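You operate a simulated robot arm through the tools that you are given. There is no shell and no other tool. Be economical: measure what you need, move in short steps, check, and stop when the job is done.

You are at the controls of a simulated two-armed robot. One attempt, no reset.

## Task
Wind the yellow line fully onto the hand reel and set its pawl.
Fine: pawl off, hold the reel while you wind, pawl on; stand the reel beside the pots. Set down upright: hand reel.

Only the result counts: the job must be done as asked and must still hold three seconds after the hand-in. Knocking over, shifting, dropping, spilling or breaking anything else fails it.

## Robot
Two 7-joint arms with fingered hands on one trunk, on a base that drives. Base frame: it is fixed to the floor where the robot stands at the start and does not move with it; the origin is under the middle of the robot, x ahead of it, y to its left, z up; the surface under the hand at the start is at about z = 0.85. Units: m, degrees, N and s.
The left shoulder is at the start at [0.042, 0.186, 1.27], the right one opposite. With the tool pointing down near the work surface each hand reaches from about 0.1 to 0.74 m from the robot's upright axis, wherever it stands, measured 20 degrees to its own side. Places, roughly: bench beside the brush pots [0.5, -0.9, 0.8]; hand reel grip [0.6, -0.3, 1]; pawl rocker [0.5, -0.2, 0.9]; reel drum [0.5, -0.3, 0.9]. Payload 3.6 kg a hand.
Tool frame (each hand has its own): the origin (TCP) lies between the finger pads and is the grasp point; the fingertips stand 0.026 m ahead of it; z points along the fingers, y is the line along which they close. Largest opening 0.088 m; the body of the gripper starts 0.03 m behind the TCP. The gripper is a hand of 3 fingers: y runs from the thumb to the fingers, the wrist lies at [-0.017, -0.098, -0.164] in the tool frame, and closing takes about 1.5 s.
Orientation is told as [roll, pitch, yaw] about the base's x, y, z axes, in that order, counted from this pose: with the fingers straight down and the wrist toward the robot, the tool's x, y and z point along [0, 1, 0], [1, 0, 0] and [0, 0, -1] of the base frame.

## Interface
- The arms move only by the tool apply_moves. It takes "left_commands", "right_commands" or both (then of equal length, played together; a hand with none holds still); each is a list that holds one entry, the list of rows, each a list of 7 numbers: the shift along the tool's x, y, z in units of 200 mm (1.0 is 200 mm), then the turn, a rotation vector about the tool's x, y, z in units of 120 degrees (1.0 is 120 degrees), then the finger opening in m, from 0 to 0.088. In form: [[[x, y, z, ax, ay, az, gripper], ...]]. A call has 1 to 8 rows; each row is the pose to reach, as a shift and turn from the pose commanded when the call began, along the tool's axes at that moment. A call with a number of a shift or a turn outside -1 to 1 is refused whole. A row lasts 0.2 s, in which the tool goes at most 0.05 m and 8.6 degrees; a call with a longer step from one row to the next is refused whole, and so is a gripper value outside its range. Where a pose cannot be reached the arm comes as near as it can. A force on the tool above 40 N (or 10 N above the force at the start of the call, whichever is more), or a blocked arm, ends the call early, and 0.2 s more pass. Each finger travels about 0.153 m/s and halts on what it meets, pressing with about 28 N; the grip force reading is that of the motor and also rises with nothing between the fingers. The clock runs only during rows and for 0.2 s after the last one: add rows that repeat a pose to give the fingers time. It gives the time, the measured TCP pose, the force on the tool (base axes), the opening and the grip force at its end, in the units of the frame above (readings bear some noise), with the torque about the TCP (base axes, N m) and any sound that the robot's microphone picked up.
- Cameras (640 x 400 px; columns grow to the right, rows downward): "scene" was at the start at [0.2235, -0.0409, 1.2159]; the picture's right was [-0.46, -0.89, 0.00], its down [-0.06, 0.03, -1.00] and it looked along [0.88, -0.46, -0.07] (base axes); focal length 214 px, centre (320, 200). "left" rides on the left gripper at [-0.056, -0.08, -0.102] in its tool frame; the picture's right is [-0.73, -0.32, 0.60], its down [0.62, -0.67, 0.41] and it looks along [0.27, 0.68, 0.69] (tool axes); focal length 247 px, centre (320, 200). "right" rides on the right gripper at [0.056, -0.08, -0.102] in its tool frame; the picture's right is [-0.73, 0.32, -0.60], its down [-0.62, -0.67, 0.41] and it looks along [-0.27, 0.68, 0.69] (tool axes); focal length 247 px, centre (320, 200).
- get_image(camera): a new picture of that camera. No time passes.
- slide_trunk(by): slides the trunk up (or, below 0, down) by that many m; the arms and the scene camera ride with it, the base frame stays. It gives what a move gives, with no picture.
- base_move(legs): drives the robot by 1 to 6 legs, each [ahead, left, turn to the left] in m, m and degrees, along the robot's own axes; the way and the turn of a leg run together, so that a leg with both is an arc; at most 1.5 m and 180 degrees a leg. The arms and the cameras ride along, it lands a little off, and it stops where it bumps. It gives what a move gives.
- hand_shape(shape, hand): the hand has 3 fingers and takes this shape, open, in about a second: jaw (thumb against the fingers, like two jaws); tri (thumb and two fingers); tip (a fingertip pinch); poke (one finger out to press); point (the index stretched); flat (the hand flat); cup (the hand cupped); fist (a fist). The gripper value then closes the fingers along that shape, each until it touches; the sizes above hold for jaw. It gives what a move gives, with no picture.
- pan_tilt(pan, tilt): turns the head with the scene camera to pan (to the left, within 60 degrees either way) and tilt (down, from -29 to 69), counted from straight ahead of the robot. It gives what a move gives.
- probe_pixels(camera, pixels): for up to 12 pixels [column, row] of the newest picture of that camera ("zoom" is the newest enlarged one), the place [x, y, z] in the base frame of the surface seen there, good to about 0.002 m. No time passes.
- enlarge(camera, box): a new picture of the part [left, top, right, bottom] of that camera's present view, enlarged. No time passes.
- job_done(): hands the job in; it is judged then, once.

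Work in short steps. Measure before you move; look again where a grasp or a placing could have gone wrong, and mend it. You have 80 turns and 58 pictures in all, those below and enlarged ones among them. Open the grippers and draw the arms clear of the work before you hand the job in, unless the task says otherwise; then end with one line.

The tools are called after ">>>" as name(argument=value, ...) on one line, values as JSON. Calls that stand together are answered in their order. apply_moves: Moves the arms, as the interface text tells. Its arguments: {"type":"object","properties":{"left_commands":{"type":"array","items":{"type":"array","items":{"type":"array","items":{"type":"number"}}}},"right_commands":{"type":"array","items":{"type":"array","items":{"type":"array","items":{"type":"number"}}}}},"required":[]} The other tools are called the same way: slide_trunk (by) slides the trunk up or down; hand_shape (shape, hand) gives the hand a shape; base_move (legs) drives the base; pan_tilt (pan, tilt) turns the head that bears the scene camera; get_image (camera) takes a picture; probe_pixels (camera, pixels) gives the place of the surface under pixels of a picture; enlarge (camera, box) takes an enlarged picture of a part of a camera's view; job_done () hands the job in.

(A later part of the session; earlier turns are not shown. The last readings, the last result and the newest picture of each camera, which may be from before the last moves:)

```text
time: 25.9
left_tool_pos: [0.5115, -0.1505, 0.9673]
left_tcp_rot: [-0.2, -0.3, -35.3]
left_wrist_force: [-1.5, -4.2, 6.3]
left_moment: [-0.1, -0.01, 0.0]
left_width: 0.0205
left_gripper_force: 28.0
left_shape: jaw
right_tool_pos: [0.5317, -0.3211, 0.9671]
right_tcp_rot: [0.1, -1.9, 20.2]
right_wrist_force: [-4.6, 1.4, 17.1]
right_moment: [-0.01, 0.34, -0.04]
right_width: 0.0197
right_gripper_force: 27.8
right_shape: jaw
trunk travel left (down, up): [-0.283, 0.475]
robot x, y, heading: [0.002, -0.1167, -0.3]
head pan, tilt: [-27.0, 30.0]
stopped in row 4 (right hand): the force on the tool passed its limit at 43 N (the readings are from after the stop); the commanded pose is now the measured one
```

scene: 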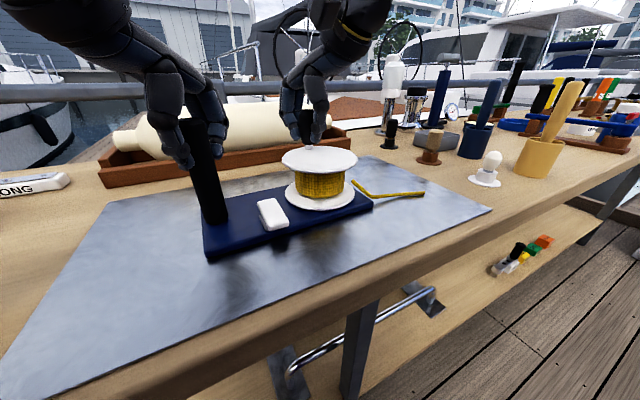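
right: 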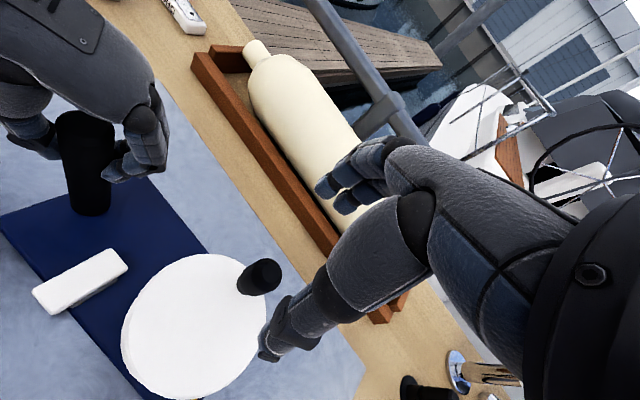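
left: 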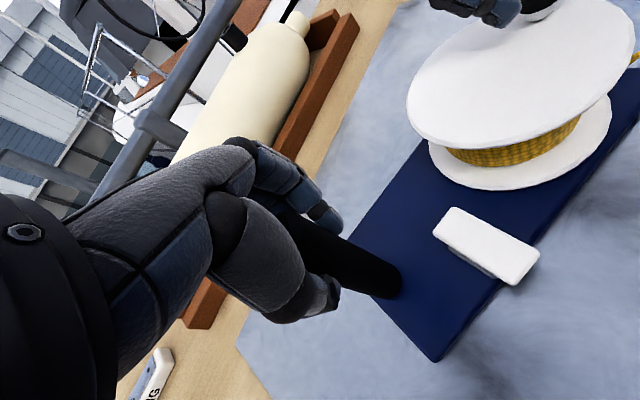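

Now I have 17 N down. I'll crank clockwise about (.482,-.297) from -34° to -126°, through the aligned point.

>>> apply_moves(right_commands=[[[-0.0345, -0.0753, 0, 0, 0, 0, 0], [-0.0366, -0.158, 0, 0, 0, 0, 0], [-0.0061, -0.235, 0, 0, 0, 0, 0], [0.0518, -0.2941, 0, 0, 0, 0, 0]]])

>>> enlarge(camera="scene", box=[180, 80, 440, 260])

```text
time: 26.9
left_tool_pos: [0.5104, -0.1495, 0.9686]
left_tcp_rot: [0.1, -0.2, -35.3]
left_wrist_force: [0.0, -4.3, 9.1]
left_moment: [-0.07, -0.04, 0.01]
left_width: 0.0206
left_gripper_force: 28.1
left_shape: jaw
right_tool_pos: [0.4715, -0.3337, 0.9656]
right_tcp_rot: [-0.2, -1.8, 20.1]
right_wrist_force: [-2.4, -7.1, 37.6]
right_moment: [-0.22, 0.35, -0.01]
right_width: 0.0203
right_gripper_force: 27.7
right_shape: jaw
trunk travel left (down, up): [-0.283, 0.475]
robot x, y, heading: [-0.0009, -0.124, -0.1]
head pan, tilt: [-27.0, 30.0]
```

```text
2.22 times, centred on (310, 170) of scene
```

zoom: 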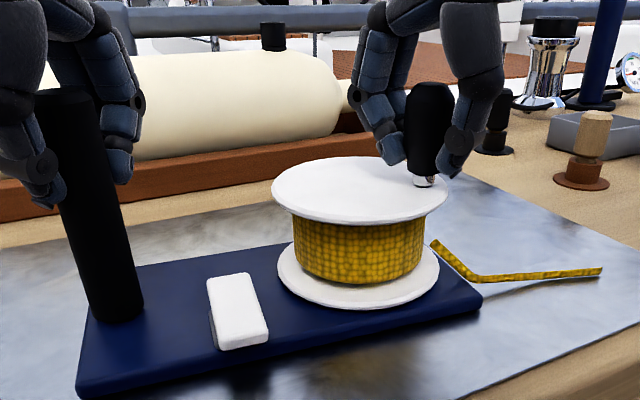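

With down pressure the plate stayed put and the tail got visibly shorter (182→170 px). I'll continue round on the same circle from -126° to -318°.

>>> apply_moves(right_commands=[[[0.08, -0.0323, 0, 0, 0, 0, 0], [0.1662, -0.0294, 0, 0, 0, 0, 0], [0.2438, 0.0085, 0, 0, 0, 0, 0], [0.2993, 0.0747, 0, 0, 0, 0, 0], [0.3232, 0.1576, 0, 0, 0, 0, 0], [0.3111, 0.2431, 0, 0, 0, 0, 0], [0.2655, 0.3163, 0, 0, 0, 0, 0], [0.1938, 0.3645, 0, 0, 0, 0, 0]]])

>>> enlarge(camera="scene", box=[180, 80, 440, 260])

```text
time: 28.7
left_tool_pos: [0.5109, -0.1488, 0.9679]
left_tcp_rot: [-0.2, -0.4, -35.3]
left_wrist_force: [12.9, -12.6, 8.7]
left_moment: [-0.35, -0.38, 0.19]
left_width: 0.0216
left_gripper_force: 27.9
left_shape: jaw
right_tool_pos: [0.5237, -0.2663, 0.9662]
right_tcp_rot: [0.6, -1.6, 20.9]
right_wrist_force: [-14.7, 18.1, 20.7]
right_moment: [0.18, 0.7, -0.13]
right_width: 0.0209
right_gripper_force: 27.9
right_shape: jaw
trunk travel left (down, up): [-0.283, 0.475]
robot x, y, heading: [0.0012, -0.1209, -0.0]
head pan, tilt: [-27.0, 30.0]
```

```text
2.22 times, centred on (310, 170) of scene
```

zoom: 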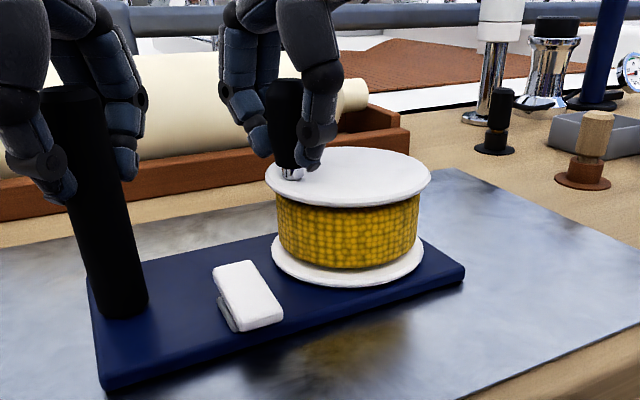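

The tail has vanished from view and resistance rose to about 20 N, so the line may be fully wound. I'll check with a full view and the right camera.

>>> enlarge(camera="scene", box=[260, 130, 400, 220])

>>> get_image(camera="right")

```text
4.44 times, centred on (330, 175) of scene
```

zoom: 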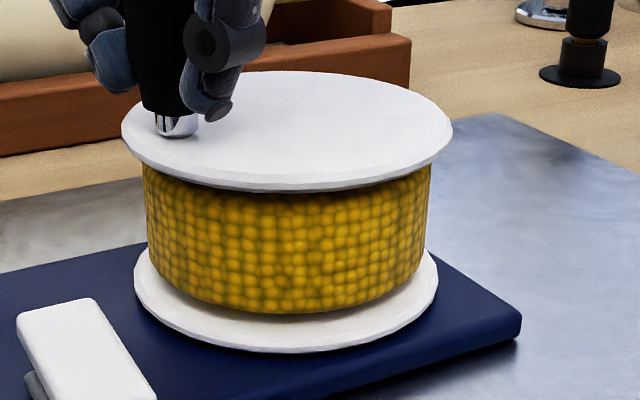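

```text
28 pictures are left
```

right: 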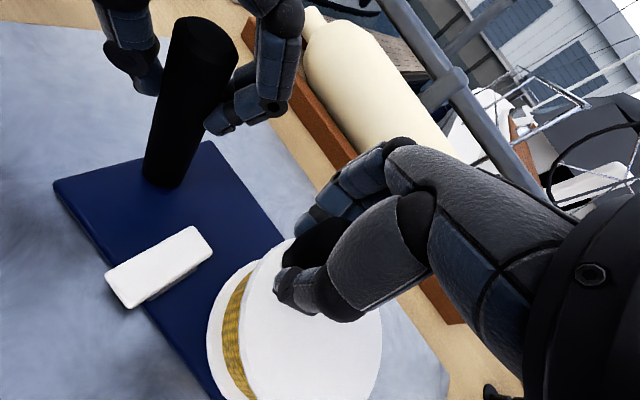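

The drum looks full, with no tail. I'll probe knob, axis and yaw to see whether it is against an end stop.

>>> probe_pixels(camera="zoom", pixels=[[124, 140], [450, 135], [200, 180], [380, 180], [290, 72], [175, 125], [165, 70], [518, 325], [290, 300], [60, 320]])

```text
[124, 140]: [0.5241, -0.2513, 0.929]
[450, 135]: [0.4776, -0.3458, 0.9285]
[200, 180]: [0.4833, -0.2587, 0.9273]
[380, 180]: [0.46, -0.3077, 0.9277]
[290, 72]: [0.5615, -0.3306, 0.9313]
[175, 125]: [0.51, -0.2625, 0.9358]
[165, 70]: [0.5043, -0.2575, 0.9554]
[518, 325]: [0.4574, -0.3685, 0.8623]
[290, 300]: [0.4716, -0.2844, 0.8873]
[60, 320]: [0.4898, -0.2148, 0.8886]
```

The axis is at (.513,-.302) and the plate is straight again; the knob is just past the near-post aligned point (about +85°). I'll keep turning clockwise a bit to see whether the drum still moves.

>>> apply_moves(right_commands=[[[-0.0512, 0.0682, 0, 0, 0, 0, 0], [-0.1258, 0.1096, 0, 0, 0, 0, 0], [-0.2108, 0.1169, 0, 0, 0, 0, 0], [-0.2915, 0.0892, 0, 0, 0, 0, 0]]])

>>> enlarge(camera="scene", box=[180, 80, 440, 260])

```text
time: 29.4
left_tool_pos: [0.5102, -0.1559, 0.9677]
left_tcp_rot: [-1.0, -0.9, -35.9]
left_wrist_force: [8.3, -18.9, 0.2]
left_moment: [-0.47, -0.29, 0.19]
left_width: 0.0218
left_gripper_force: 27.7
left_shape: jaw
right_tool_pos: [0.5516, -0.2798, 0.9667]
right_tcp_rot: [1.4, -1.6, 21.6]
right_wrist_force: [-9.6, 18.1, 3.9]
right_moment: [0.31, 0.24, -0.13]
right_width: 0.0169
right_gripper_force: 27.9
right_shape: jaw
trunk travel left (down, up): [-0.283, 0.475]
robot x, y, heading: [0.0002, -0.1174, 0.0]
head pan, tilt: [-27.0, 30.0]
stopped in row 3 (right hand): the force on the tool passed its limit at 44 N (the readings are from after the stop); the commanded pose is now the measured one
```

```text
2.22 times, centred on (310, 170) of scene
```

zoom: 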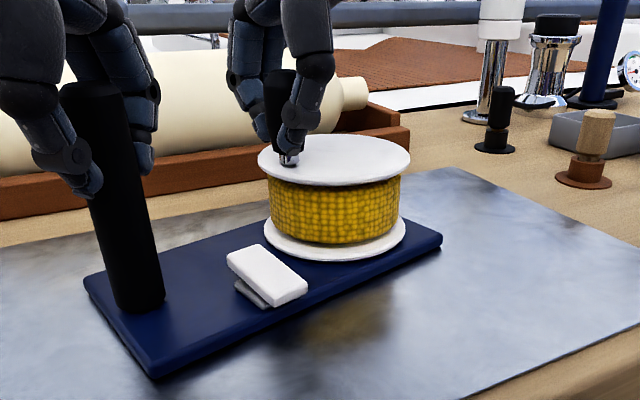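

It hit 44 N and the plate swung instead of the drum turning. I'll measure the knob angle relative to the plate to tell an end stop from a geometry effect.

>>> probe_pixels(camera="zoom", pixels=[[260, 165], [408, 160], [300, 184], [370, 182], [335, 137], [288, 160], [278, 100], [440, 240], [85, 285], [155, 370]])

```text
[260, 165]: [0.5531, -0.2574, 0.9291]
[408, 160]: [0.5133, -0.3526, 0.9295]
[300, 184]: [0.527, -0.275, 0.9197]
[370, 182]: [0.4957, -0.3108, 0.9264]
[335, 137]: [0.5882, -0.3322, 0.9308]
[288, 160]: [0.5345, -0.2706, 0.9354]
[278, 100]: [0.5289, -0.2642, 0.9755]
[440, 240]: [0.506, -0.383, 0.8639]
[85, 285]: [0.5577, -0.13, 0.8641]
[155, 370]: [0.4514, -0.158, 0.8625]
```

The knob stayed at about 85° relative to the plate under 44 N with no drum motion and no tail, so it's at the end stop and fully wound. I'll open the right hand and lift it, keeping the left hold.

>>> apply_moves(right_commands=[[[0, 0, 0, 0, 0, 0, 0.04], [0, 0, 0, 0, 0, 0, 0.088], [0, 0, 0, 0, 0, 0, 0.088], [0, 0, -0.2, 0, 0, 0, 0.088], [0, 0, -0.4, 0, 0, 0, 0.088], [-0.2, -0.1, -0.5, 0, 0, 0, 0.088]]])

>>> hand_shape(hand="right", shape="poke")

>>> get_image(camera="scene")

```text
time: 30.8
left_tool_pos: [0.5119, -0.1543, 0.9676]
left_tcp_rot: [-0.7, -0.7, -35.8]
left_wrist_force: [1.1, -1.4, 5.2]
left_moment: [-0.02, 0.03, 0.18]
left_width: 0.0209
left_gripper_force: 27.5
left_shape: jaw
right_tool_pos: [0.5499, -0.3326, 1.064]
right_tcp_rot: [0.9, -1.6, 21.1]
right_wrist_force: [0.4, -0.2, -0.4]
right_moment: [-0.02, -0.01, -0.01]
right_width: 0.0876
right_gripper_force: 0.1
right_shape: jaw
trunk travel left (down, up): [-0.283, 0.475]
robot x, y, heading: [-0.0, -0.1224, -0.0]
head pan, tilt: [-27.0, 30.0]
```

```text
time: 31.7
left_tool_pos: [0.5116, -0.1548, 0.9678]
left_tcp_rot: [-0.7, -0.7, -35.8]
left_wrist_force: [-0.6, -1.9, 6.0]
left_moment: [0.0, 0.06, 0.12]
left_width: 0.0207
left_gripper_force: 28.0
left_shape: jaw
right_tool_pos: [0.5505, -0.3331, 1.0639]
right_tcp_rot: [0.9, -1.6, 21.1]
right_wrist_force: [0.5, 0.0, -0.4]
right_moment: [0.0, 0.01, -0.01]
right_width: 0.0004
right_gripper_force: 0.0
right_shape: poke
trunk travel left (down, up): [-0.283, 0.475]
robot x, y, heading: [-0.0025, -0.1201, -0.1]
head pan, tilt: [-27.0, 30.0]
```

```text
26 pictures are left
```

scene: 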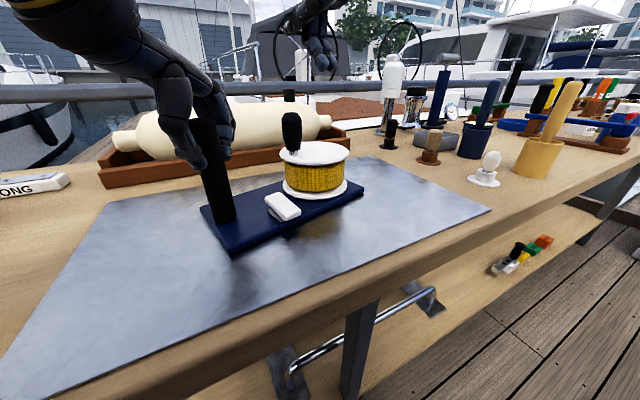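

No tail is showing and the reel is steady. I'll measure the rocker's current place.

>>> enlarge(camera="scene", box=[240, 100, 370, 230])

```text
3.08 times, centred on (305, 165) of scene
```

zoom: 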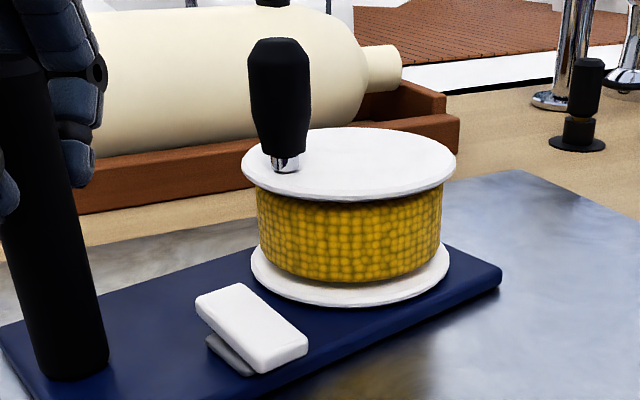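

>>> probe_pixels(camera="zoom", pixels=[[205, 298], [240, 288], [222, 300], [250, 325], [290, 350], [262, 365], [305, 345], [285, 155], [278, 70], [350, 190], [250, 165], [455, 160]])

```text
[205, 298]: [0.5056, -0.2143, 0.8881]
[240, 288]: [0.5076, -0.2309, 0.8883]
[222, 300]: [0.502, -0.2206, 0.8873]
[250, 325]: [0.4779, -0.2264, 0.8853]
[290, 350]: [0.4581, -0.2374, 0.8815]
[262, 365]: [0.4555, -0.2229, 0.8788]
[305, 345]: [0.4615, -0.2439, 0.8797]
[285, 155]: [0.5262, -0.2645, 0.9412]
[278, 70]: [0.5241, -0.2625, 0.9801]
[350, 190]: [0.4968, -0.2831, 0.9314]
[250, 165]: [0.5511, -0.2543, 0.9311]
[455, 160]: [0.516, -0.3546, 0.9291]
```

The near end is still down (off), and the far end is at (.504,-.221,.888). To make room I'll open the left hand, lift it straight off the post and retract it.

>>> apply_moves(left_commands=[[[0, 0, 0, 0, 0, 0, 0.05], [0, 0, 0, 0, 0, 0, 0.088], [0, 0, 0, 0, 0, 0, 0.088], [0, 0, -0.2, 0, 0, 0, 0.088], [0, 0, -0.4, 0, 0, 0, 0.088], [0, 0, -0.6, 0, 0, 0, 0.088], [0, -0.2, -0.7, 0, 0, 0, 0.088], [0, -0.4, -0.7, 0, 0, 0, 0.088]]])

>>> apply_moves(right_commands=[[[0.124, -0.004, 0, 0, 0, 0.06, 0], [0.248, -0.008, 0, 0, 0, 0.12, 0], [0.372, -0.012, 0, 0, 0, 0.18, 0], [0.495, -0.016, 0, 0, 0, 0.24, 0], [0.618, -0.019, 0, 0, 0, 0.3, 0], [0.618, -0.019, 0.15, 0, 0, 0.3, 0]]])

>>> get_image(camera="right")

>>> enlarge(camera="scene", box=[180, 50, 400, 230])

```text
time: 33.5
left_tool_pos: [0.4466, -0.1049, 1.1065]
left_tcp_rot: [-0.7, -0.8, -35.8]
left_wrist_force: [-0.7, 0.6, -0.6]
left_moment: [0.03, 0.03, -0.03]
left_width: 0.0876
left_gripper_force: 0.2
left_shape: jaw
right_tool_pos: [0.5501, -0.3313, 1.0646]
right_tcp_rot: [0.8, -1.5, 21.0]
right_wrist_force: [0.6, -0.2, 0.0]
right_moment: [-0.02, -0.01, 0.0]
right_width: 0.0001
right_gripper_force: 0.1
right_shape: poke
trunk travel left (down, up): [-0.283, 0.475]
robot x, y, heading: [0.0002, -0.1172, -0.2]
head pan, tilt: [-27.0, 30.0]
```

```text
time: 34.9
left_tool_pos: [0.448, -0.1057, 1.1057]
left_tcp_rot: [-0.7, -0.7, -36.0]
left_wrist_force: [0.4, 0.8, 0.0]
left_moment: [-0.01, -0.01, 0.0]
left_width: 0.0878
left_gripper_force: 0.0
left_shape: jaw
right_tool_pos: [0.4777, -0.2413, 1.0259]
right_tcp_rot: [1.8, -0.6, -15.0]
right_wrist_force: [-0.6, 0.6, -0.3]
right_moment: [-0.01, 0.02, 0.04]
right_width: 0.0
right_gripper_force: 0.1
right_shape: poke
right hand out of reach, approached as far as the arm can: row 5, 6
trunk travel left (down, up): [-0.283, 0.475]
robot x, y, heading: [-0.0024, -0.1201, -0.2]
head pan, tilt: [-27.0, 30.0]
```

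```text
24 pictures are left
```

right: 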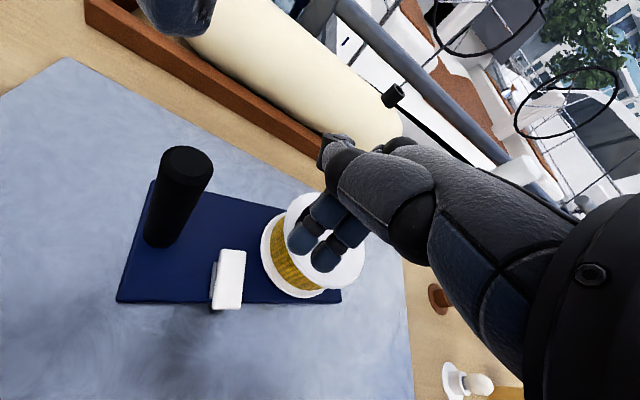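

```text
2.22 times, centred on (290, 140) of scene
```

zoom: 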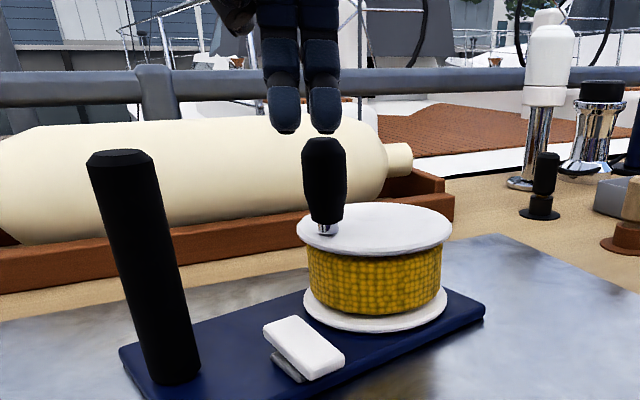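

That pose is out of the right arm's reach from here. I'll raise the right hand and drive 0.1 m back to the left, where it reached before.

>>> apply_moves(right_commands=[[[0, 0, -0.2, 0, 0, 0, 0], [0, 0, -0.35, 0, 0, 0, 0]]])

>>> base_move(legs=[[0, 0.1, 0]])

```text
time: 35.5
left_tool_pos: [0.446, -0.1058, 1.1065]
left_tcp_rot: [-0.7, -0.7, -35.9]
left_wrist_force: [0.4, 0.1, 0.5]
left_moment: [0.03, 0.01, 0.02]
left_width: 0.0876
left_gripper_force: 0.0
left_shape: jaw
right_tool_pos: [0.4738, -0.2426, 1.0981]
right_tcp_rot: [1.7, -0.7, -14.8]
right_wrist_force: [-0.4, 0.1, 0.2]
right_moment: [0.03, 0.01, 0.0]
right_width: 0.0
right_gripper_force: 0.1
right_shape: poke
trunk travel left (down, up): [-0.283, 0.475]
robot x, y, heading: [-0.0032, -0.123, -0.3]
head pan, tilt: [-27.0, 30.0]
```

```text
time: 36.6
left_tool_pos: [0.447, -0.0033, 1.1071]
left_tcp_rot: [-0.8, -0.7, -35.9]
left_wrist_force: [0.0, 0.2, 0.4]
left_moment: [-0.05, -0.02, 0.01]
left_width: 0.0879
left_gripper_force: 0.1
left_shape: jaw
right_tool_pos: [0.4733, -0.1392, 1.0969]
right_tcp_rot: [1.7, -0.8, -14.9]
right_wrist_force: [0.3, 0.3, 0.5]
right_moment: [0.0, 0.02, -0.04]
right_width: 0.0001
right_gripper_force: 0.1
right_shape: poke
trunk travel left (down, up): [-0.283, 0.475]
robot x, y, heading: [-0.0007, -0.0207, -0.2]
head pan, tilt: [-27.0, 30.0]
```

Now I'll move above the rocker's far end (.501,-.219) and come down part way.

>>> apply_moves(right_commands=[[[-0.175, 0.12, 0, 0, 0, 0, 0], [-0.35, 0.239, 0, 0, 0, 0, 0], [-0.35, 0.239, 0.2, 0, 0, 0, 0], [-0.35, 0.239, 0.4, 0, 0, 0, 0], [-0.35, 0.239, 0.55, 0, 0, 0, 0], [-0.35, 0.239, 0.62, 0, 0, 0, 0]]])

>>> get_image(camera="right")

>>> enlarge(camera="scene", box=[200, 80, 440, 260])

```text
time: 38.0
left_tool_pos: [0.4485, -0.0064, 1.1067]
left_tcp_rot: [-0.7, -0.6, -36.0]
left_wrist_force: [-0.1, 0.1, 0.5]
left_moment: [0.0, 0.05, 0.02]
left_width: 0.0876
left_gripper_force: 0.2
left_shape: jaw
right_tool_pos: [0.5038, -0.2181, 0.972]
right_tcp_rot: [1.7, -0.6, -14.9]
right_wrist_force: [-0.6, 0.5, -0.4]
right_moment: [0.0, -0.03, -0.03]
right_width: 0.0003
right_gripper_force: 0.1
right_shape: poke
trunk travel left (down, up): [-0.283, 0.475]
robot x, y, heading: [-0.0003, -0.018, -0.1]
head pan, tilt: [-27.0, 30.0]
```

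```text
22 pictures are left
```

right: 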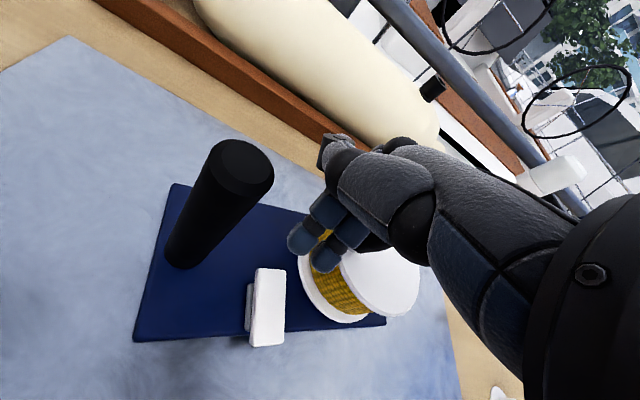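

```text
2.22 times, centred on (320, 170) of scene
```

zoom: 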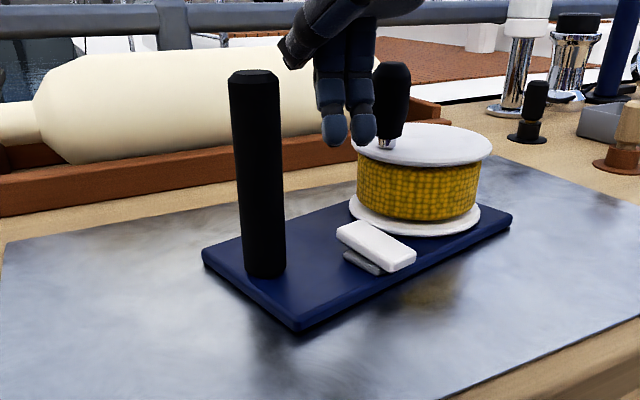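

The hand is close to the knob and flange. I'll check the fingertip and flange positions before descending.

>>> probe_pixels(camera="zoom", pixels=[[337, 142], [362, 142], [358, 155], [375, 160], [490, 155], [392, 90], [345, 232], [365, 225], [400, 265], [370, 245], [256, 75]])

```text
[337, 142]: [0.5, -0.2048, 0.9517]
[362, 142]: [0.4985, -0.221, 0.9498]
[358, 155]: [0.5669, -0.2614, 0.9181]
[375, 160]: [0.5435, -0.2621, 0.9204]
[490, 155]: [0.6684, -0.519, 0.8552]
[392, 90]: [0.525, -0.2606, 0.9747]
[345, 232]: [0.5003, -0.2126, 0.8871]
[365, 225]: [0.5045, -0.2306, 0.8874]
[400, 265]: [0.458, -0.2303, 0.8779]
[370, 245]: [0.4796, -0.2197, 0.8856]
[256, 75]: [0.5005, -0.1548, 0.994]
```

The fingertips are at y≈-.205/-.221 and slightly too far forward. I'll nudge back 5 mm and descend to press.

>>> apply_moves(right_commands=[[[-0.027, -0.024, 0.1, 0, 0, 0, 0], [-0.027, -0.024, 0.22, 0, 0, 0, 0], [-0.027, -0.024, 0.28, 0, 0, 0, 0], [-0.027, -0.024, 0.31, 0, 0, 0, 0], [-0.027, -0.024, 0.325, 0, 0, 0, 0], [-0.027, -0.024, 0.34, 0, 0, 0, 0], [-0.027, -0.024, 0.355, 0, 0, 0, 0], [-0.027, -0.024, 0.37, 0, 0, 0, 0]]])

```text
time: 39.6
left_tool_pos: [0.4469, -0.0039, 1.1063]
left_tcp_rot: [-0.6, -0.7, -36.0]
left_wrist_force: [0.6, 0.5, 0.0]
left_moment: [-0.01, -0.03, 0.02]
left_width: 0.0879
left_gripper_force: 0.1
left_shape: jaw
right_tool_pos: [0.5053, -0.2183, 0.9083]
right_tcp_rot: [1.8, -2.1, -15.1]
right_wrist_force: [-3.8, -1.4, 15.9]
right_moment: [-0.25, 0.18, -0.08]
right_width: 0.0
right_gripper_force: 0.0
right_shape: poke
trunk travel left (down, up): [-0.283, 0.475]
robot x, y, heading: [-0.0021, -0.0194, -0.0]
head pan, tilt: [-27.0, 30.0]
stopped in row 7 (right hand): the force on the tool passed its limit at 42 N (the readings are from after the stop); the commanded pose is now the measured one
```

It pressed with 42 N. I'll lift and check.

>>> apply_moves(right_commands=[[[0, 0, -0.15, 0, 0, 0, 0], [0, -0.05, -0.35, 0, 0, 0, 0], [0, -0.15, -0.55, 0, 0, 0, 0], [0, -0.25, -0.75, 0, 0, 0, 0]]])

>>> enlarge(camera="scene", box=[240, 90, 420, 230])

```text
time: 40.6
left_tool_pos: [0.4452, -0.0046, 1.1076]
left_tcp_rot: [-0.7, -0.6, -35.9]
left_wrist_force: [-0.8, -0.2, 0.7]
left_moment: [0.01, -0.01, -0.03]
left_width: 0.0876
left_gripper_force: 0.1
left_shape: jaw
right_tool_pos: [0.4497, -0.2097, 1.0554]
right_tcp_rot: [1.8, -1.7, -15.0]
right_wrist_force: [0.2, 0.1, 0.1]
right_moment: [-0.01, -0.01, 0.0]
right_width: 0.0
right_gripper_force: 0.0
right_shape: poke
trunk travel left (down, up): [-0.283, 0.475]
robot x, y, heading: [0.002, -0.0192, -0.3]
head pan, tilt: [-27.0, 30.0]
```

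```text
2.86 times, centred on (330, 160) of scene
```

zoom: 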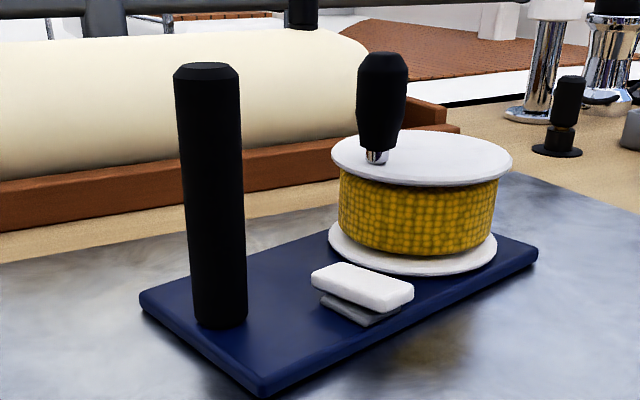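

I'll probe the rocker slope, and the post, knob and plate corners for the carry.

>>> probe_pixels(camera="zoom", pixels=[[325, 275], [355, 285], [390, 295], [345, 270], [405, 288], [208, 72], [382, 65], [370, 100], [402, 100], [142, 305], [262, 390], [537, 255]])

>>> pan_tilt(pan=-50, tilt=30)

>>> get_image(camera="scene")

```text
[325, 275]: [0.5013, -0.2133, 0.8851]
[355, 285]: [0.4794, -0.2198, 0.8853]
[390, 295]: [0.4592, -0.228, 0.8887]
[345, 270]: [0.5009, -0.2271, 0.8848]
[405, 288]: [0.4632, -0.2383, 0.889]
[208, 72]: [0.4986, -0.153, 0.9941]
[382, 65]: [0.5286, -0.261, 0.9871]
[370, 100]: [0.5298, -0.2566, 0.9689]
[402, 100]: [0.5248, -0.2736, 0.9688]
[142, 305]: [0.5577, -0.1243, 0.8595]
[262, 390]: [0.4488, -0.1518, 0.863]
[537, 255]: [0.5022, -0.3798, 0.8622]
```

```text
time: 41.5
left_tool_pos: [0.4466, -0.0045, 1.1077]
left_tcp_rot: [-0.7, -0.6, -35.9]
left_wrist_force: [0.7, 0.8, -0.6]
left_moment: [-0.03, 0.01, -0.01]
left_width: 0.0877
left_gripper_force: 0.0
left_shape: jaw
right_tool_pos: [0.4522, -0.2108, 1.0547]
right_tcp_rot: [1.8, -1.7, -15.0]
right_wrist_force: [0.0, 0.0, -0.9]
right_moment: [-0.02, -0.02, -0.02]
right_width: 0.0
right_gripper_force: 0.1
right_shape: poke
trunk travel left (down, up): [-0.283, 0.475]
robot x, y, heading: [-0.0032, -0.0229, -0.1]
head pan, tilt: [-50.0, 30.0]
```

```text
19 pictures are left
```

scene: 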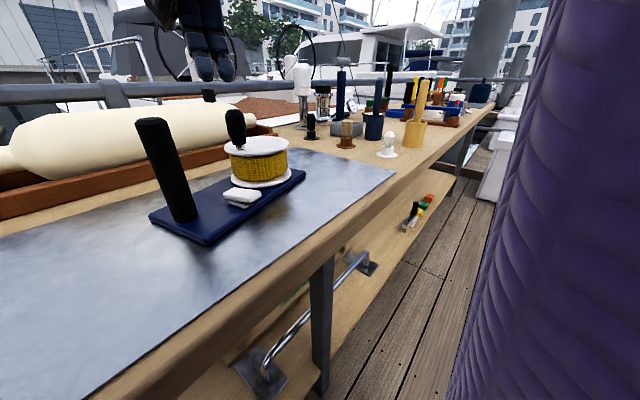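

The pawl is on (far end .885, near end .889). I plan to carry with both hands, left on the post and right on the knob, which is close to the centre of mass. I'll drive back right 0.1 m and set the right hand to jaw.

>>> hand_shape(hand="right", shape="jaw")

>>> base_move(legs=[[0, -0.1, 0]])

>>> pan_tilt(pan=-55, tilt=18)

>>> enlarge(camera="scene", box=[180, 90, 500, 290])

```text
time: 42.4
left_tool_pos: [0.4473, -0.0041, 1.1078]
left_tcp_rot: [-0.6, -0.7, -36.0]
left_wrist_force: [0.3, 0.3, 0.5]
left_moment: [-0.01, -0.01, -0.01]
left_width: 0.0878
left_gripper_force: 0.1
left_shape: jaw
right_tool_pos: [0.4507, -0.2106, 1.0542]
right_tcp_rot: [1.9, -1.7, -15.0]
right_wrist_force: [0.6, 0.2, 0.7]
right_moment: [-0.01, 0.0, -0.02]
right_width: 0.0879
right_gripper_force: 0.0
right_shape: jaw
trunk travel left (down, up): [-0.283, 0.475]
robot x, y, heading: [-0.0016, -0.0179, 0.1]
head pan, tilt: [-50.0, 30.0]
```

```text
time: 43.5
left_tool_pos: [0.4472, -0.1084, 1.1069]
left_tcp_rot: [-0.7, -0.6, -35.9]
left_wrist_force: [1.0, 0.0, 0.4]
left_moment: [0.06, 0.0, 0.0]
left_width: 0.0877
left_gripper_force: 0.1
left_shape: jaw
right_tool_pos: [0.4503, -0.3146, 1.0548]
right_tcp_rot: [1.9, -1.6, -15.2]
right_wrist_force: [-0.1, -0.1, 0.1]
right_moment: [-0.01, -0.02, 0.02]
right_width: 0.0875
right_gripper_force: 0.1
right_shape: jaw
trunk travel left (down, up): [-0.283, 0.475]
robot x, y, heading: [-0.0004, -0.1213, -0.4]
head pan, tilt: [-50.0, 30.0]
```

```text
time: 44.3
left_tool_pos: [0.4463, -0.106, 1.106]
left_tcp_rot: [-0.6, -0.8, -36.0]
left_wrist_force: [-0.1, -0.6, 0.3]
left_moment: [-0.02, -0.07, 0.0]
left_width: 0.0878
left_gripper_force: 0.0
left_shape: jaw
right_tool_pos: [0.4497, -0.3128, 1.0559]
right_tcp_rot: [1.7, -1.7, -14.9]
right_wrist_force: [0.4, -0.7, -0.1]
right_moment: [-0.02, 0.01, 0.0]
right_width: 0.0877
right_gripper_force: 0.0
right_shape: jaw
trunk travel left (down, up): [-0.283, 0.475]
robot x, y, heading: [0.0028, -0.1222, -0.2]
head pan, tilt: [-55.0, 18.0]
```

```text
2.00 times, centred on (340, 190) of scene
```

zoom: 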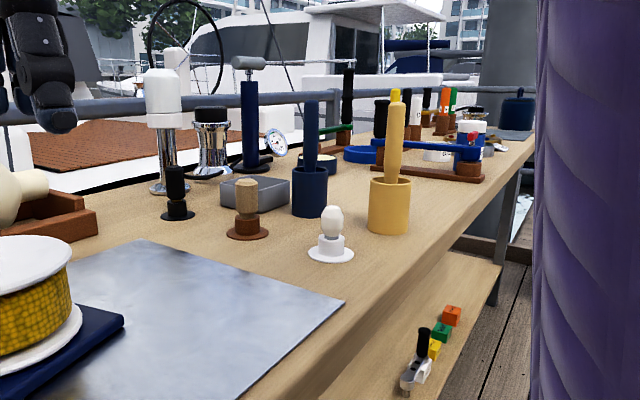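

I'll probe the area around the pots to find the free spot.

>>> probe_pixels(camera="zoom", pixels=[[388, 232], [397, 100], [310, 215], [310, 105], [380, 172], [460, 180], [470, 155], [340, 165], [420, 195], [455, 195], [362, 150], [325, 170]])

>>> probe_pixels(camera="scene", pixels=[[340, 180], [360, 185], [395, 185], [415, 190], [430, 182], [410, 200], [350, 200], [345, 190], [425, 165]])

```text
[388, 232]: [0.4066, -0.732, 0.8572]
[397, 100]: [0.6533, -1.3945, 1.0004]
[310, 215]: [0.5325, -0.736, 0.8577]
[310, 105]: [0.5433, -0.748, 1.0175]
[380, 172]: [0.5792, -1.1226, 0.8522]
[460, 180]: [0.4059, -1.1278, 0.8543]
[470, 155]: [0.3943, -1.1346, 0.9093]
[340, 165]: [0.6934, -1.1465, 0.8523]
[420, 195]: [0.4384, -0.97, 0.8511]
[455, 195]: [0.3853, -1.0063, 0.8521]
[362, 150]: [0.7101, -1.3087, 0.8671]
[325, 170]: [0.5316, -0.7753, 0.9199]
```

```text
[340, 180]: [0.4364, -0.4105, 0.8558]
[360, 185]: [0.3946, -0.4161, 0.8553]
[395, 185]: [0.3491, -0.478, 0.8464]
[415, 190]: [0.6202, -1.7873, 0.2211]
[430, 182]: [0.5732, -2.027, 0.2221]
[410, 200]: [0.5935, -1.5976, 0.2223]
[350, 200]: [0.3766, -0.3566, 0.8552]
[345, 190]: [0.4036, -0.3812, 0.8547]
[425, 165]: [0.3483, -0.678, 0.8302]
```

The free spot lies between the pots (y≈-.79) and the wooden stand (y≈-1.12). First I'll place the left hand above the post at (.510,-.156) and the right above the knob at (.532,-.267), with the same yaws as during winding.

>>> apply_moves(left_commands=[[[-0.003, 0.08, 0, 0, 0, 0, 0.088], [-0.006, 0.16, 0, 0, 0, 0, 0.088], [-0.009, 0.24, 0, 0, 0, 0, 0.088], [-0.012, 0.32, 0, 0, 0, 0, 0.088], [-0.015, 0.405, 0, 0, 0, 0, 0.088], [-0.015, 0.405, 0, 0, 0, 0, 0.088]]], right_commands=[[[0.066, 0.067, 0, 0, 0, -0.058, 0.088], [0.131, 0.135, 0, 0, 0, -0.117, 0.088], [0.197, 0.202, 0, 0, 0, -0.175, 0.088], [0.262, 0.27, 0, 0, 0, -0.233, 0.088], [0.328, 0.337, 0, 0, 0, -0.292, 0.088], [0.328, 0.337, 0, 0, 0, -0.292, 0.088]]])

>>> pan_tilt(pan=-27, tilt=30)

>>> get_image(camera="right")

```text
time: 45.7
left_tool_pos: [0.5103, -0.1563, 1.1076]
left_tcp_rot: [-0.7, -0.7, -35.9]
left_wrist_force: [-0.6, 0.0, 0.5]
left_moment: [0.02, -0.01, 0.0]
left_width: 0.0877
left_gripper_force: 0.2
left_shape: jaw
right_tool_pos: [0.5324, -0.2652, 1.0578]
right_tcp_rot: [0.5, -2.4, 20.1]
right_wrist_force: [0.0, 0.6, 0.7]
right_moment: [0.0, 0.01, -0.04]
right_width: 0.0877
right_gripper_force: 0.0
right_shape: jaw
trunk travel left (down, up): [-0.283, 0.475]
robot x, y, heading: [0.0002, -0.1214, 0.1]
head pan, tilt: [-55.0, 18.0]
```

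```text
time: 46.6
left_tool_pos: [0.5112, -0.1556, 1.1075]
left_tcp_rot: [-0.7, -0.7, -35.8]
left_wrist_force: [0.0, 0.0, 0.3]
left_moment: [0.01, 0.0, -0.02]
left_width: 0.0876
left_gripper_force: 0.1
left_shape: jaw
right_tool_pos: [0.5337, -0.265, 1.0581]
right_tcp_rot: [0.5, -2.4, 20.0]
right_wrist_force: [-0.4, -0.3, -1.0]
right_moment: [0.0, -0.02, -0.02]
right_width: 0.088
right_gripper_force: 0.0
right_shape: jaw
trunk travel left (down, up): [-0.283, 0.475]
robot x, y, heading: [-0.0011, -0.1188, -0.2]
head pan, tilt: [-27.0, 30.0]
```

```text
17 pictures are left
```

right: 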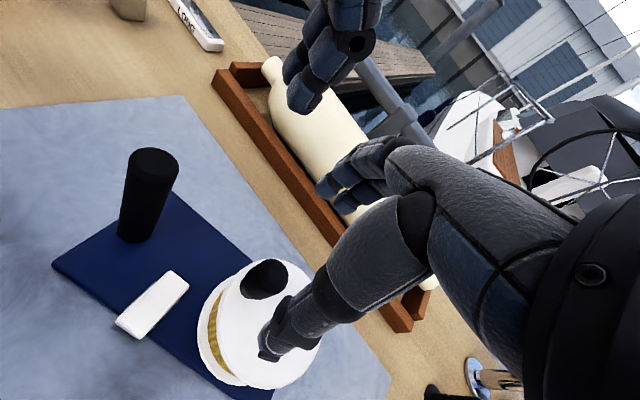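

I'll check the post-top and knob-top centres before going down.

>>> probe_pixels(camera="right", pixels=[[155, 162], [268, 272], [258, 280], [282, 270], [268, 262]])

```text
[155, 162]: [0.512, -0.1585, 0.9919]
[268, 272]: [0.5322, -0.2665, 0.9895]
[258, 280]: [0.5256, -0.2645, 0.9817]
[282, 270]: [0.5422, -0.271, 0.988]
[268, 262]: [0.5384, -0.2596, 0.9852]
```

The centres match. I'll descend with both hands and close.

>>> apply_moves(left_commands=[[[0, 0, 0.2, 0, 0, 0, 0.088], [0, 0, 0.4, 0, 0, 0, 0.088], [0, 0, 0.6, 0, 0, 0, 0.088], [0, 0, 0.69, 0, 0, 0, 0.088], [0, 0, 0.69, 0, 0, 0, 0.05], [0, 0, 0.69, 0, 0, 0, 0.02], [0, 0, 0.69, 0, 0, 0, 0], [0, 0, 0.69, 0, 0, 0, 0]]], right_commands=[[[0, -0.005, 0.1, 0, 0, 0, 0.088], [0, -0.01, 0.2, 0, 0, 0, 0.088], [0, -0.014, 0.35, 0, 0, 0, 0.088], [0, -0.018, 0.45, 0, 0, 0, 0.088], [0, -0.018, 0.45, 0, 0, 0, 0.05], [0, -0.018, 0.45, 0, 0, 0, 0.02], [0, -0.018, 0.45, 0, 0, 0, 0], [0, -0.018, 0.45, 0, 0, 0, 0]]])

>>> get_image(camera="scene")

```text
time: 48.4
left_tool_pos: [0.51, -0.1575, 0.9684]
left_tcp_rot: [-0.6, -0.6, -35.9]
left_wrist_force: [-2.2, 3.3, -0.1]
left_moment: [0.07, 0.03, -0.15]
left_width: 0.0194
left_gripper_force: 28.0
left_shape: jaw
right_tool_pos: [0.5321, -0.2676, 0.967]
right_tcp_rot: [0.5, -2.5, 19.9]
right_wrist_force: [2.0, -5.7, 0.4]
right_moment: [-0.11, -0.02, -0.02]
right_width: 0.0162
right_gripper_force: 28.2
right_shape: jaw
trunk travel left (down, up): [-0.283, 0.475]
robot x, y, heading: [0.0038, -0.1219, 0.1]
head pan, tilt: [-27.0, 30.0]
```

```text
16 pictures are left
```

scene: 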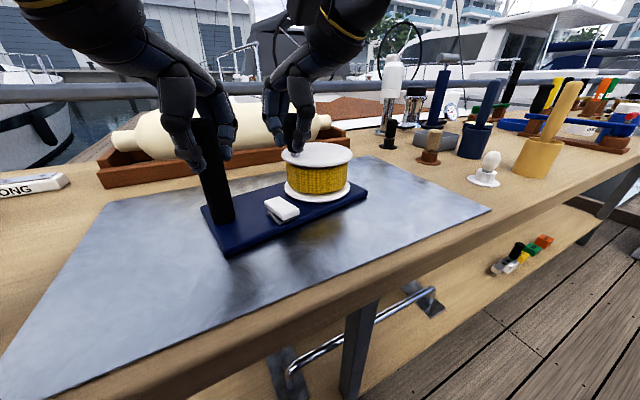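

Both are gripped. I'll slide the trunk up a little as a lift test.

>>> slide_trunk(by=0.06)

>>> get_image(camera="scene")

```text
time: 49.4
left_tool_pos: [0.513, -0.1581, 1.0288]
left_tcp_rot: [-0.7, -0.5, -35.9]
left_wrist_force: [-2.1, 9.0, -0.8]
left_moment: [0.2, 0.09, -0.07]
left_width: 0.0192
left_gripper_force: 28.3
left_shape: jaw
right_tool_pos: [0.5336, -0.267, 1.0273]
right_tcp_rot: [0.6, -2.3, 19.9]
right_wrist_force: [2.7, -9.4, -4.0]
right_moment: [-0.19, -0.08, 0.05]
right_width: 0.0164
right_gripper_force: 28.2
right_shape: jaw
trunk travel left (down, up): [-0.343, 0.415]
robot x, y, heading: [0.0025, -0.1199, 0.1]
head pan, tilt: [-27.0, 30.0]
```

```text
15 pictures are left
```

scene: 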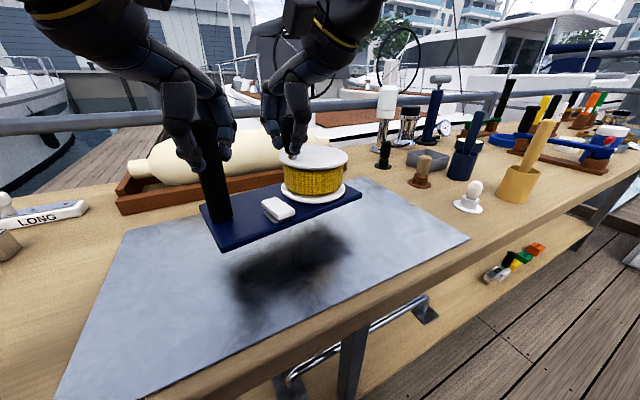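

The reel lifted level. I'll raise it by 0.25 m to clear the brushes, then check the surroundings.

>>> slide_trunk(by=0.25)

>>> pan_tilt(pan=-50, tilt=40)

>>> get_image(camera="scene")

```text
time: 52.0
left_tool_pos: [0.5112, -0.1586, 1.2794]
left_tcp_rot: [-0.7, -0.5, -35.8]
left_wrist_force: [-2.9, 11.3, -1.2]
left_moment: [0.26, 0.07, -0.07]
left_width: 0.0196
left_gripper_force: 28.4
left_shape: jaw
right_tool_pos: [0.5326, -0.2658, 1.2773]
right_tcp_rot: [0.5, -2.4, 20.0]
right_wrist_force: [2.6, -11.1, -2.7]
right_moment: [-0.23, -0.07, 0.05]
right_width: 0.0164
right_gripper_force: 28.1
right_shape: jaw
trunk travel left (down, up): [-0.593, 0.165]
robot x, y, heading: [0.0004, -0.1214, -0.0]
head pan, tilt: [-27.0, 30.0]
```

```text
time: 52.9
left_tool_pos: [0.5111, -0.1588, 1.2801]
left_tcp_rot: [-0.6, -0.5, -35.9]
left_wrist_force: [-2.7, 12.3, -0.5]
left_moment: [0.23, 0.06, -0.09]
left_width: 0.0201
left_gripper_force: 28.2
left_shape: jaw
right_tool_pos: [0.5321, -0.266, 1.2777]
right_tcp_rot: [0.6, -2.4, 20.0]
right_wrist_force: [2.2, -12.2, -2.9]
right_moment: [-0.19, -0.11, 0.05]
right_width: 0.0166
right_gripper_force: 28.3
right_shape: jaw
trunk travel left (down, up): [-0.593, 0.165]
robot x, y, heading: [-0.004, -0.1227, -0.1]
head pan, tilt: [-50.0, 40.0]
```

```text
14 pictures are left
```

scene: 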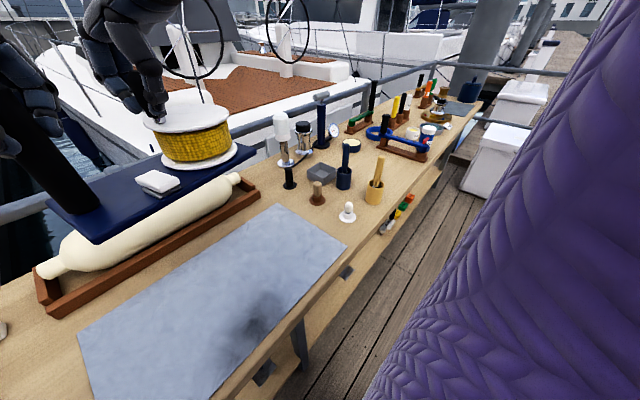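

The view is clear. I'll probe the free area and the white crates before driving.

>>> probe_pixels(camera="scene", pixels=[[374, 203], [343, 187], [378, 160], [343, 145], [353, 148], [384, 153], [420, 160], [390, 175], [400, 168], [460, 190], [365, 165], [320, 102]])

>>> base_move(legs=[[0, -0.35, 0]])

```text
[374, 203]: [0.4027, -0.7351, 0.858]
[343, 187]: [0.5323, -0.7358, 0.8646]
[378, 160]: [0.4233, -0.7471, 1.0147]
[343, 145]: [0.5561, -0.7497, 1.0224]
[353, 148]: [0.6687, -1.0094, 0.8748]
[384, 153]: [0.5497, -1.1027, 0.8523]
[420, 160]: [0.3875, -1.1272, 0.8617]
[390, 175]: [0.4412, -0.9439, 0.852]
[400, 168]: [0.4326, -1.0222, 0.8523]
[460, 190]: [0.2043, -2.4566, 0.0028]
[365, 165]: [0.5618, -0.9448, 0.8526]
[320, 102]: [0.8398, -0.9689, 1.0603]
```

```text
time: 55.1
left_tool_pos: [0.5106, -0.5068, 1.2793]
left_tcp_rot: [-0.6, -0.6, -35.7]
left_wrist_force: [-2.4, 11.6, 0.4]
left_moment: [0.23, 0.05, -0.04]
left_width: 0.0194
left_gripper_force: 28.7
left_shape: jaw
right_tool_pos: [0.5317, -0.6142, 1.279]
right_tcp_rot: [0.5, -2.4, 20.1]
right_wrist_force: [3.0, -11.8, -3.2]
right_moment: [-0.21, -0.09, 0.03]
right_width: 0.0164
right_gripper_force: 28.3
right_shape: jaw
trunk travel left (down, up): [-0.593, 0.165]
robot x, y, heading: [-0.001, -0.4693, 0.0]
head pan, tilt: [-50.0, 40.0]
```

The free patch is confirmed: the pots end at y≈-.79, the stand begins at ≈-1.12, and a dish is at x≥.63. The reel centre is now (.530,-.599), so I'll drive to put it at about (.50,-.955).

>>> base_move(legs=[[-0.03, -0.356, 0]])

>>> pan_tilt(pan=-20, tilt=55)

>>> get_image(camera="scene")

>>> get_image(camera="left")

```text
time: 57.4
left_tool_pos: [0.4803, -0.8631, 1.28]
left_tcp_rot: [-0.7, -0.7, -35.8]
left_wrist_force: [-2.1, 9.2, -0.6]
left_moment: [0.21, 0.06, -0.08]
left_width: 0.0197
left_gripper_force: 28.1
left_shape: jaw
right_tool_pos: [0.5005, -0.9714, 1.2784]
right_tcp_rot: [0.5, -2.5, 20.0]
right_wrist_force: [2.8, -9.4, -2.3]
right_moment: [-0.15, -0.06, 0.04]
right_width: 0.0163
right_gripper_force: 27.4
right_shape: jaw
trunk travel left (down, up): [-0.593, 0.165]
robot x, y, heading: [-0.0325, -0.8235, -0.1]
head pan, tilt: [-50.0, 40.0]
```

```text
time: 58.4
left_tool_pos: [0.4802, -0.8631, 1.2786]
left_tcp_rot: [-0.7, -0.5, -36.0]
left_wrist_force: [-2.2, 4.9, -0.5]
left_moment: [0.11, 0.06, -0.1]
left_width: 0.0197
left_gripper_force: 27.8
left_shape: jaw
right_tool_pos: [0.5014, -0.9715, 1.2779]
right_tcp_rot: [0.4, -2.2, 19.8]
right_wrist_force: [1.3, -5.1, -3.0]
right_moment: [-0.12, -0.01, 0.01]
right_width: 0.0162
right_gripper_force: 28.2
right_shape: jaw
trunk travel left (down, up): [-0.593, 0.165]
robot x, y, heading: [-0.0309, -0.8266, -0.5]
head pan, tilt: [-20.0, 55.0]
```

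```text
13 pictures are left
```

scene: 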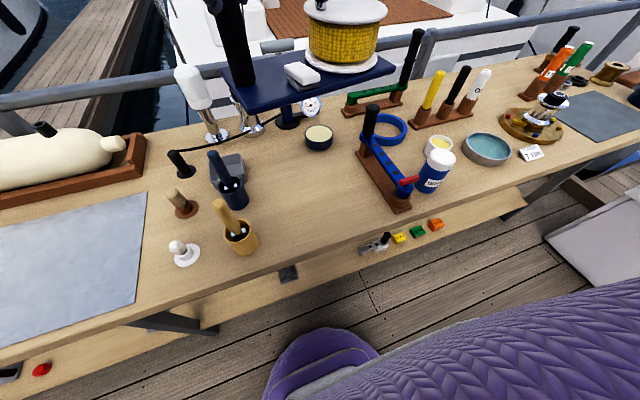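

```text
12 pictures are left
```

left: 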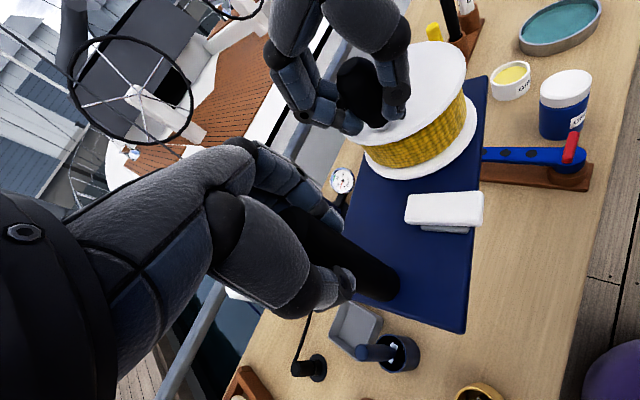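

I'll measure the landing patch precisely: pot edges, stand edge and dish edge.

>>> probe_pixels(camera="scene", pixels=[[358, 155], [380, 185], [396, 209], [247, 195], [257, 240], [320, 148], [332, 138], [308, 148], [368, 130], [229, 158], [222, 205], [345, 110]])

>>> probe_pixels(camera="left", pixels=[[465, 330], [400, 318], [486, 80], [485, 160], [466, 250], [395, 280], [463, 195], [395, 370]])

```text
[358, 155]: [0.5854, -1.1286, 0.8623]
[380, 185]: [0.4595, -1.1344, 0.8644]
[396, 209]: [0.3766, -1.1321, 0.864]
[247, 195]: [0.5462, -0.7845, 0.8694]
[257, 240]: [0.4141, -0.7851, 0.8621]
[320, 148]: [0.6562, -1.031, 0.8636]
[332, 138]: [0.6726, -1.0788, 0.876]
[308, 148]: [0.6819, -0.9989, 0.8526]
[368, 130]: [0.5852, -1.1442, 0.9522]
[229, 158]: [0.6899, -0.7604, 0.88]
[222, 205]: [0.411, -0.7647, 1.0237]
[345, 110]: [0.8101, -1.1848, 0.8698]
```

```text
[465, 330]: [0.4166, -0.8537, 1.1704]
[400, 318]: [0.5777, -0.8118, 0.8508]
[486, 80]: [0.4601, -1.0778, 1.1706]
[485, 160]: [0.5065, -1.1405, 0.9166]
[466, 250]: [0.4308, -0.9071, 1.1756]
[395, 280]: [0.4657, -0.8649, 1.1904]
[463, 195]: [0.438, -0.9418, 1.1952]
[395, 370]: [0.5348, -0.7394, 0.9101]
```

There's about 5 cm clearance on both sides. I'll lower the trunk by 0.2 and check the left forearm against the yellow brush (tip at .411,-.765,1.02).

>>> slide_trunk(by=-0.2)

>>> get_image(camera="scene")

```text
time: 60.5
left_tool_pos: [0.4805, -0.8628, 1.0806]
left_tcp_rot: [-0.7, -0.6, -35.9]
left_wrist_force: [-2.2, 8.1, -0.4]
left_moment: [0.18, 0.07, -0.1]
left_width: 0.0197
left_gripper_force: 28.4
left_shape: jaw
right_tool_pos: [0.5011, -0.9713, 1.0783]
right_tcp_rot: [0.6, -2.3, 19.9]
right_wrist_force: [2.7, -7.8, -4.2]
right_moment: [-0.16, -0.04, 0.0]
right_width: 0.0162
right_gripper_force: 28.4
right_shape: jaw
trunk travel left (down, up): [-0.393, 0.365]
robot x, y, heading: [-0.0293, -0.8265, -0.2]
head pan, tilt: [-20.0, 55.0]
```

```text
11 pictures are left
```

scene: 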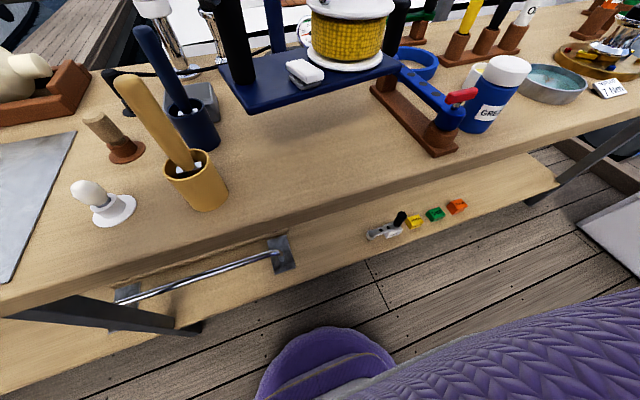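

The brush leans away. I'll tilt the head up a bit to see the left forearm.

>>> pan_tilt(pan=0, tilt=30)

>>> get_image(camera="scene")

```text
time: 61.4
left_tool_pos: [0.4818, -0.8629, 1.0796]
left_tcp_rot: [-0.7, -0.6, -35.9]
left_wrist_force: [-1.5, 7.6, -1.5]
left_moment: [0.15, 0.07, -0.06]
left_width: 0.0195
left_gripper_force: 28.5
left_shape: jaw
right_tool_pos: [0.5008, -0.9718, 1.0774]
right_tcp_rot: [0.5, -2.5, 19.8]
right_wrist_force: [1.0, -8.3, -3.9]
right_moment: [-0.15, -0.08, 0.03]
right_width: 0.0161
right_gripper_force: 27.7
right_shape: jaw
trunk travel left (down, up): [-0.393, 0.365]
robot x, y, heading: [-0.0313, -0.8274, -0.0]
head pan, tilt: [0.0, 30.0]
```

```text
10 pictures are left
```

scene: 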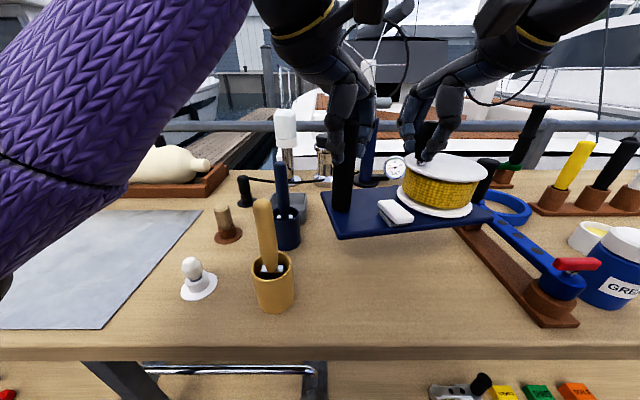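

I'll probe the low points of the left elbow and forearm for clearance with the brush and bench.

>>> probe_pixels(camera="scene", pixels=[[60, 235], [110, 185], [10, 270], [200, 90], [300, 70], [335, 155], [264, 202], [268, 230], [340, 205]])

```text
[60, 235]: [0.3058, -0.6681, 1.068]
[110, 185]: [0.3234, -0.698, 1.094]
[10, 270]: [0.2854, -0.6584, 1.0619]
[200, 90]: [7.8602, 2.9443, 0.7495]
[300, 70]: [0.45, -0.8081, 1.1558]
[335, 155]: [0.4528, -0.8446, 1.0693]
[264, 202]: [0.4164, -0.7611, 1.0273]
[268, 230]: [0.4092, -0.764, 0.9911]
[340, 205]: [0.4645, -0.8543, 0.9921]
```

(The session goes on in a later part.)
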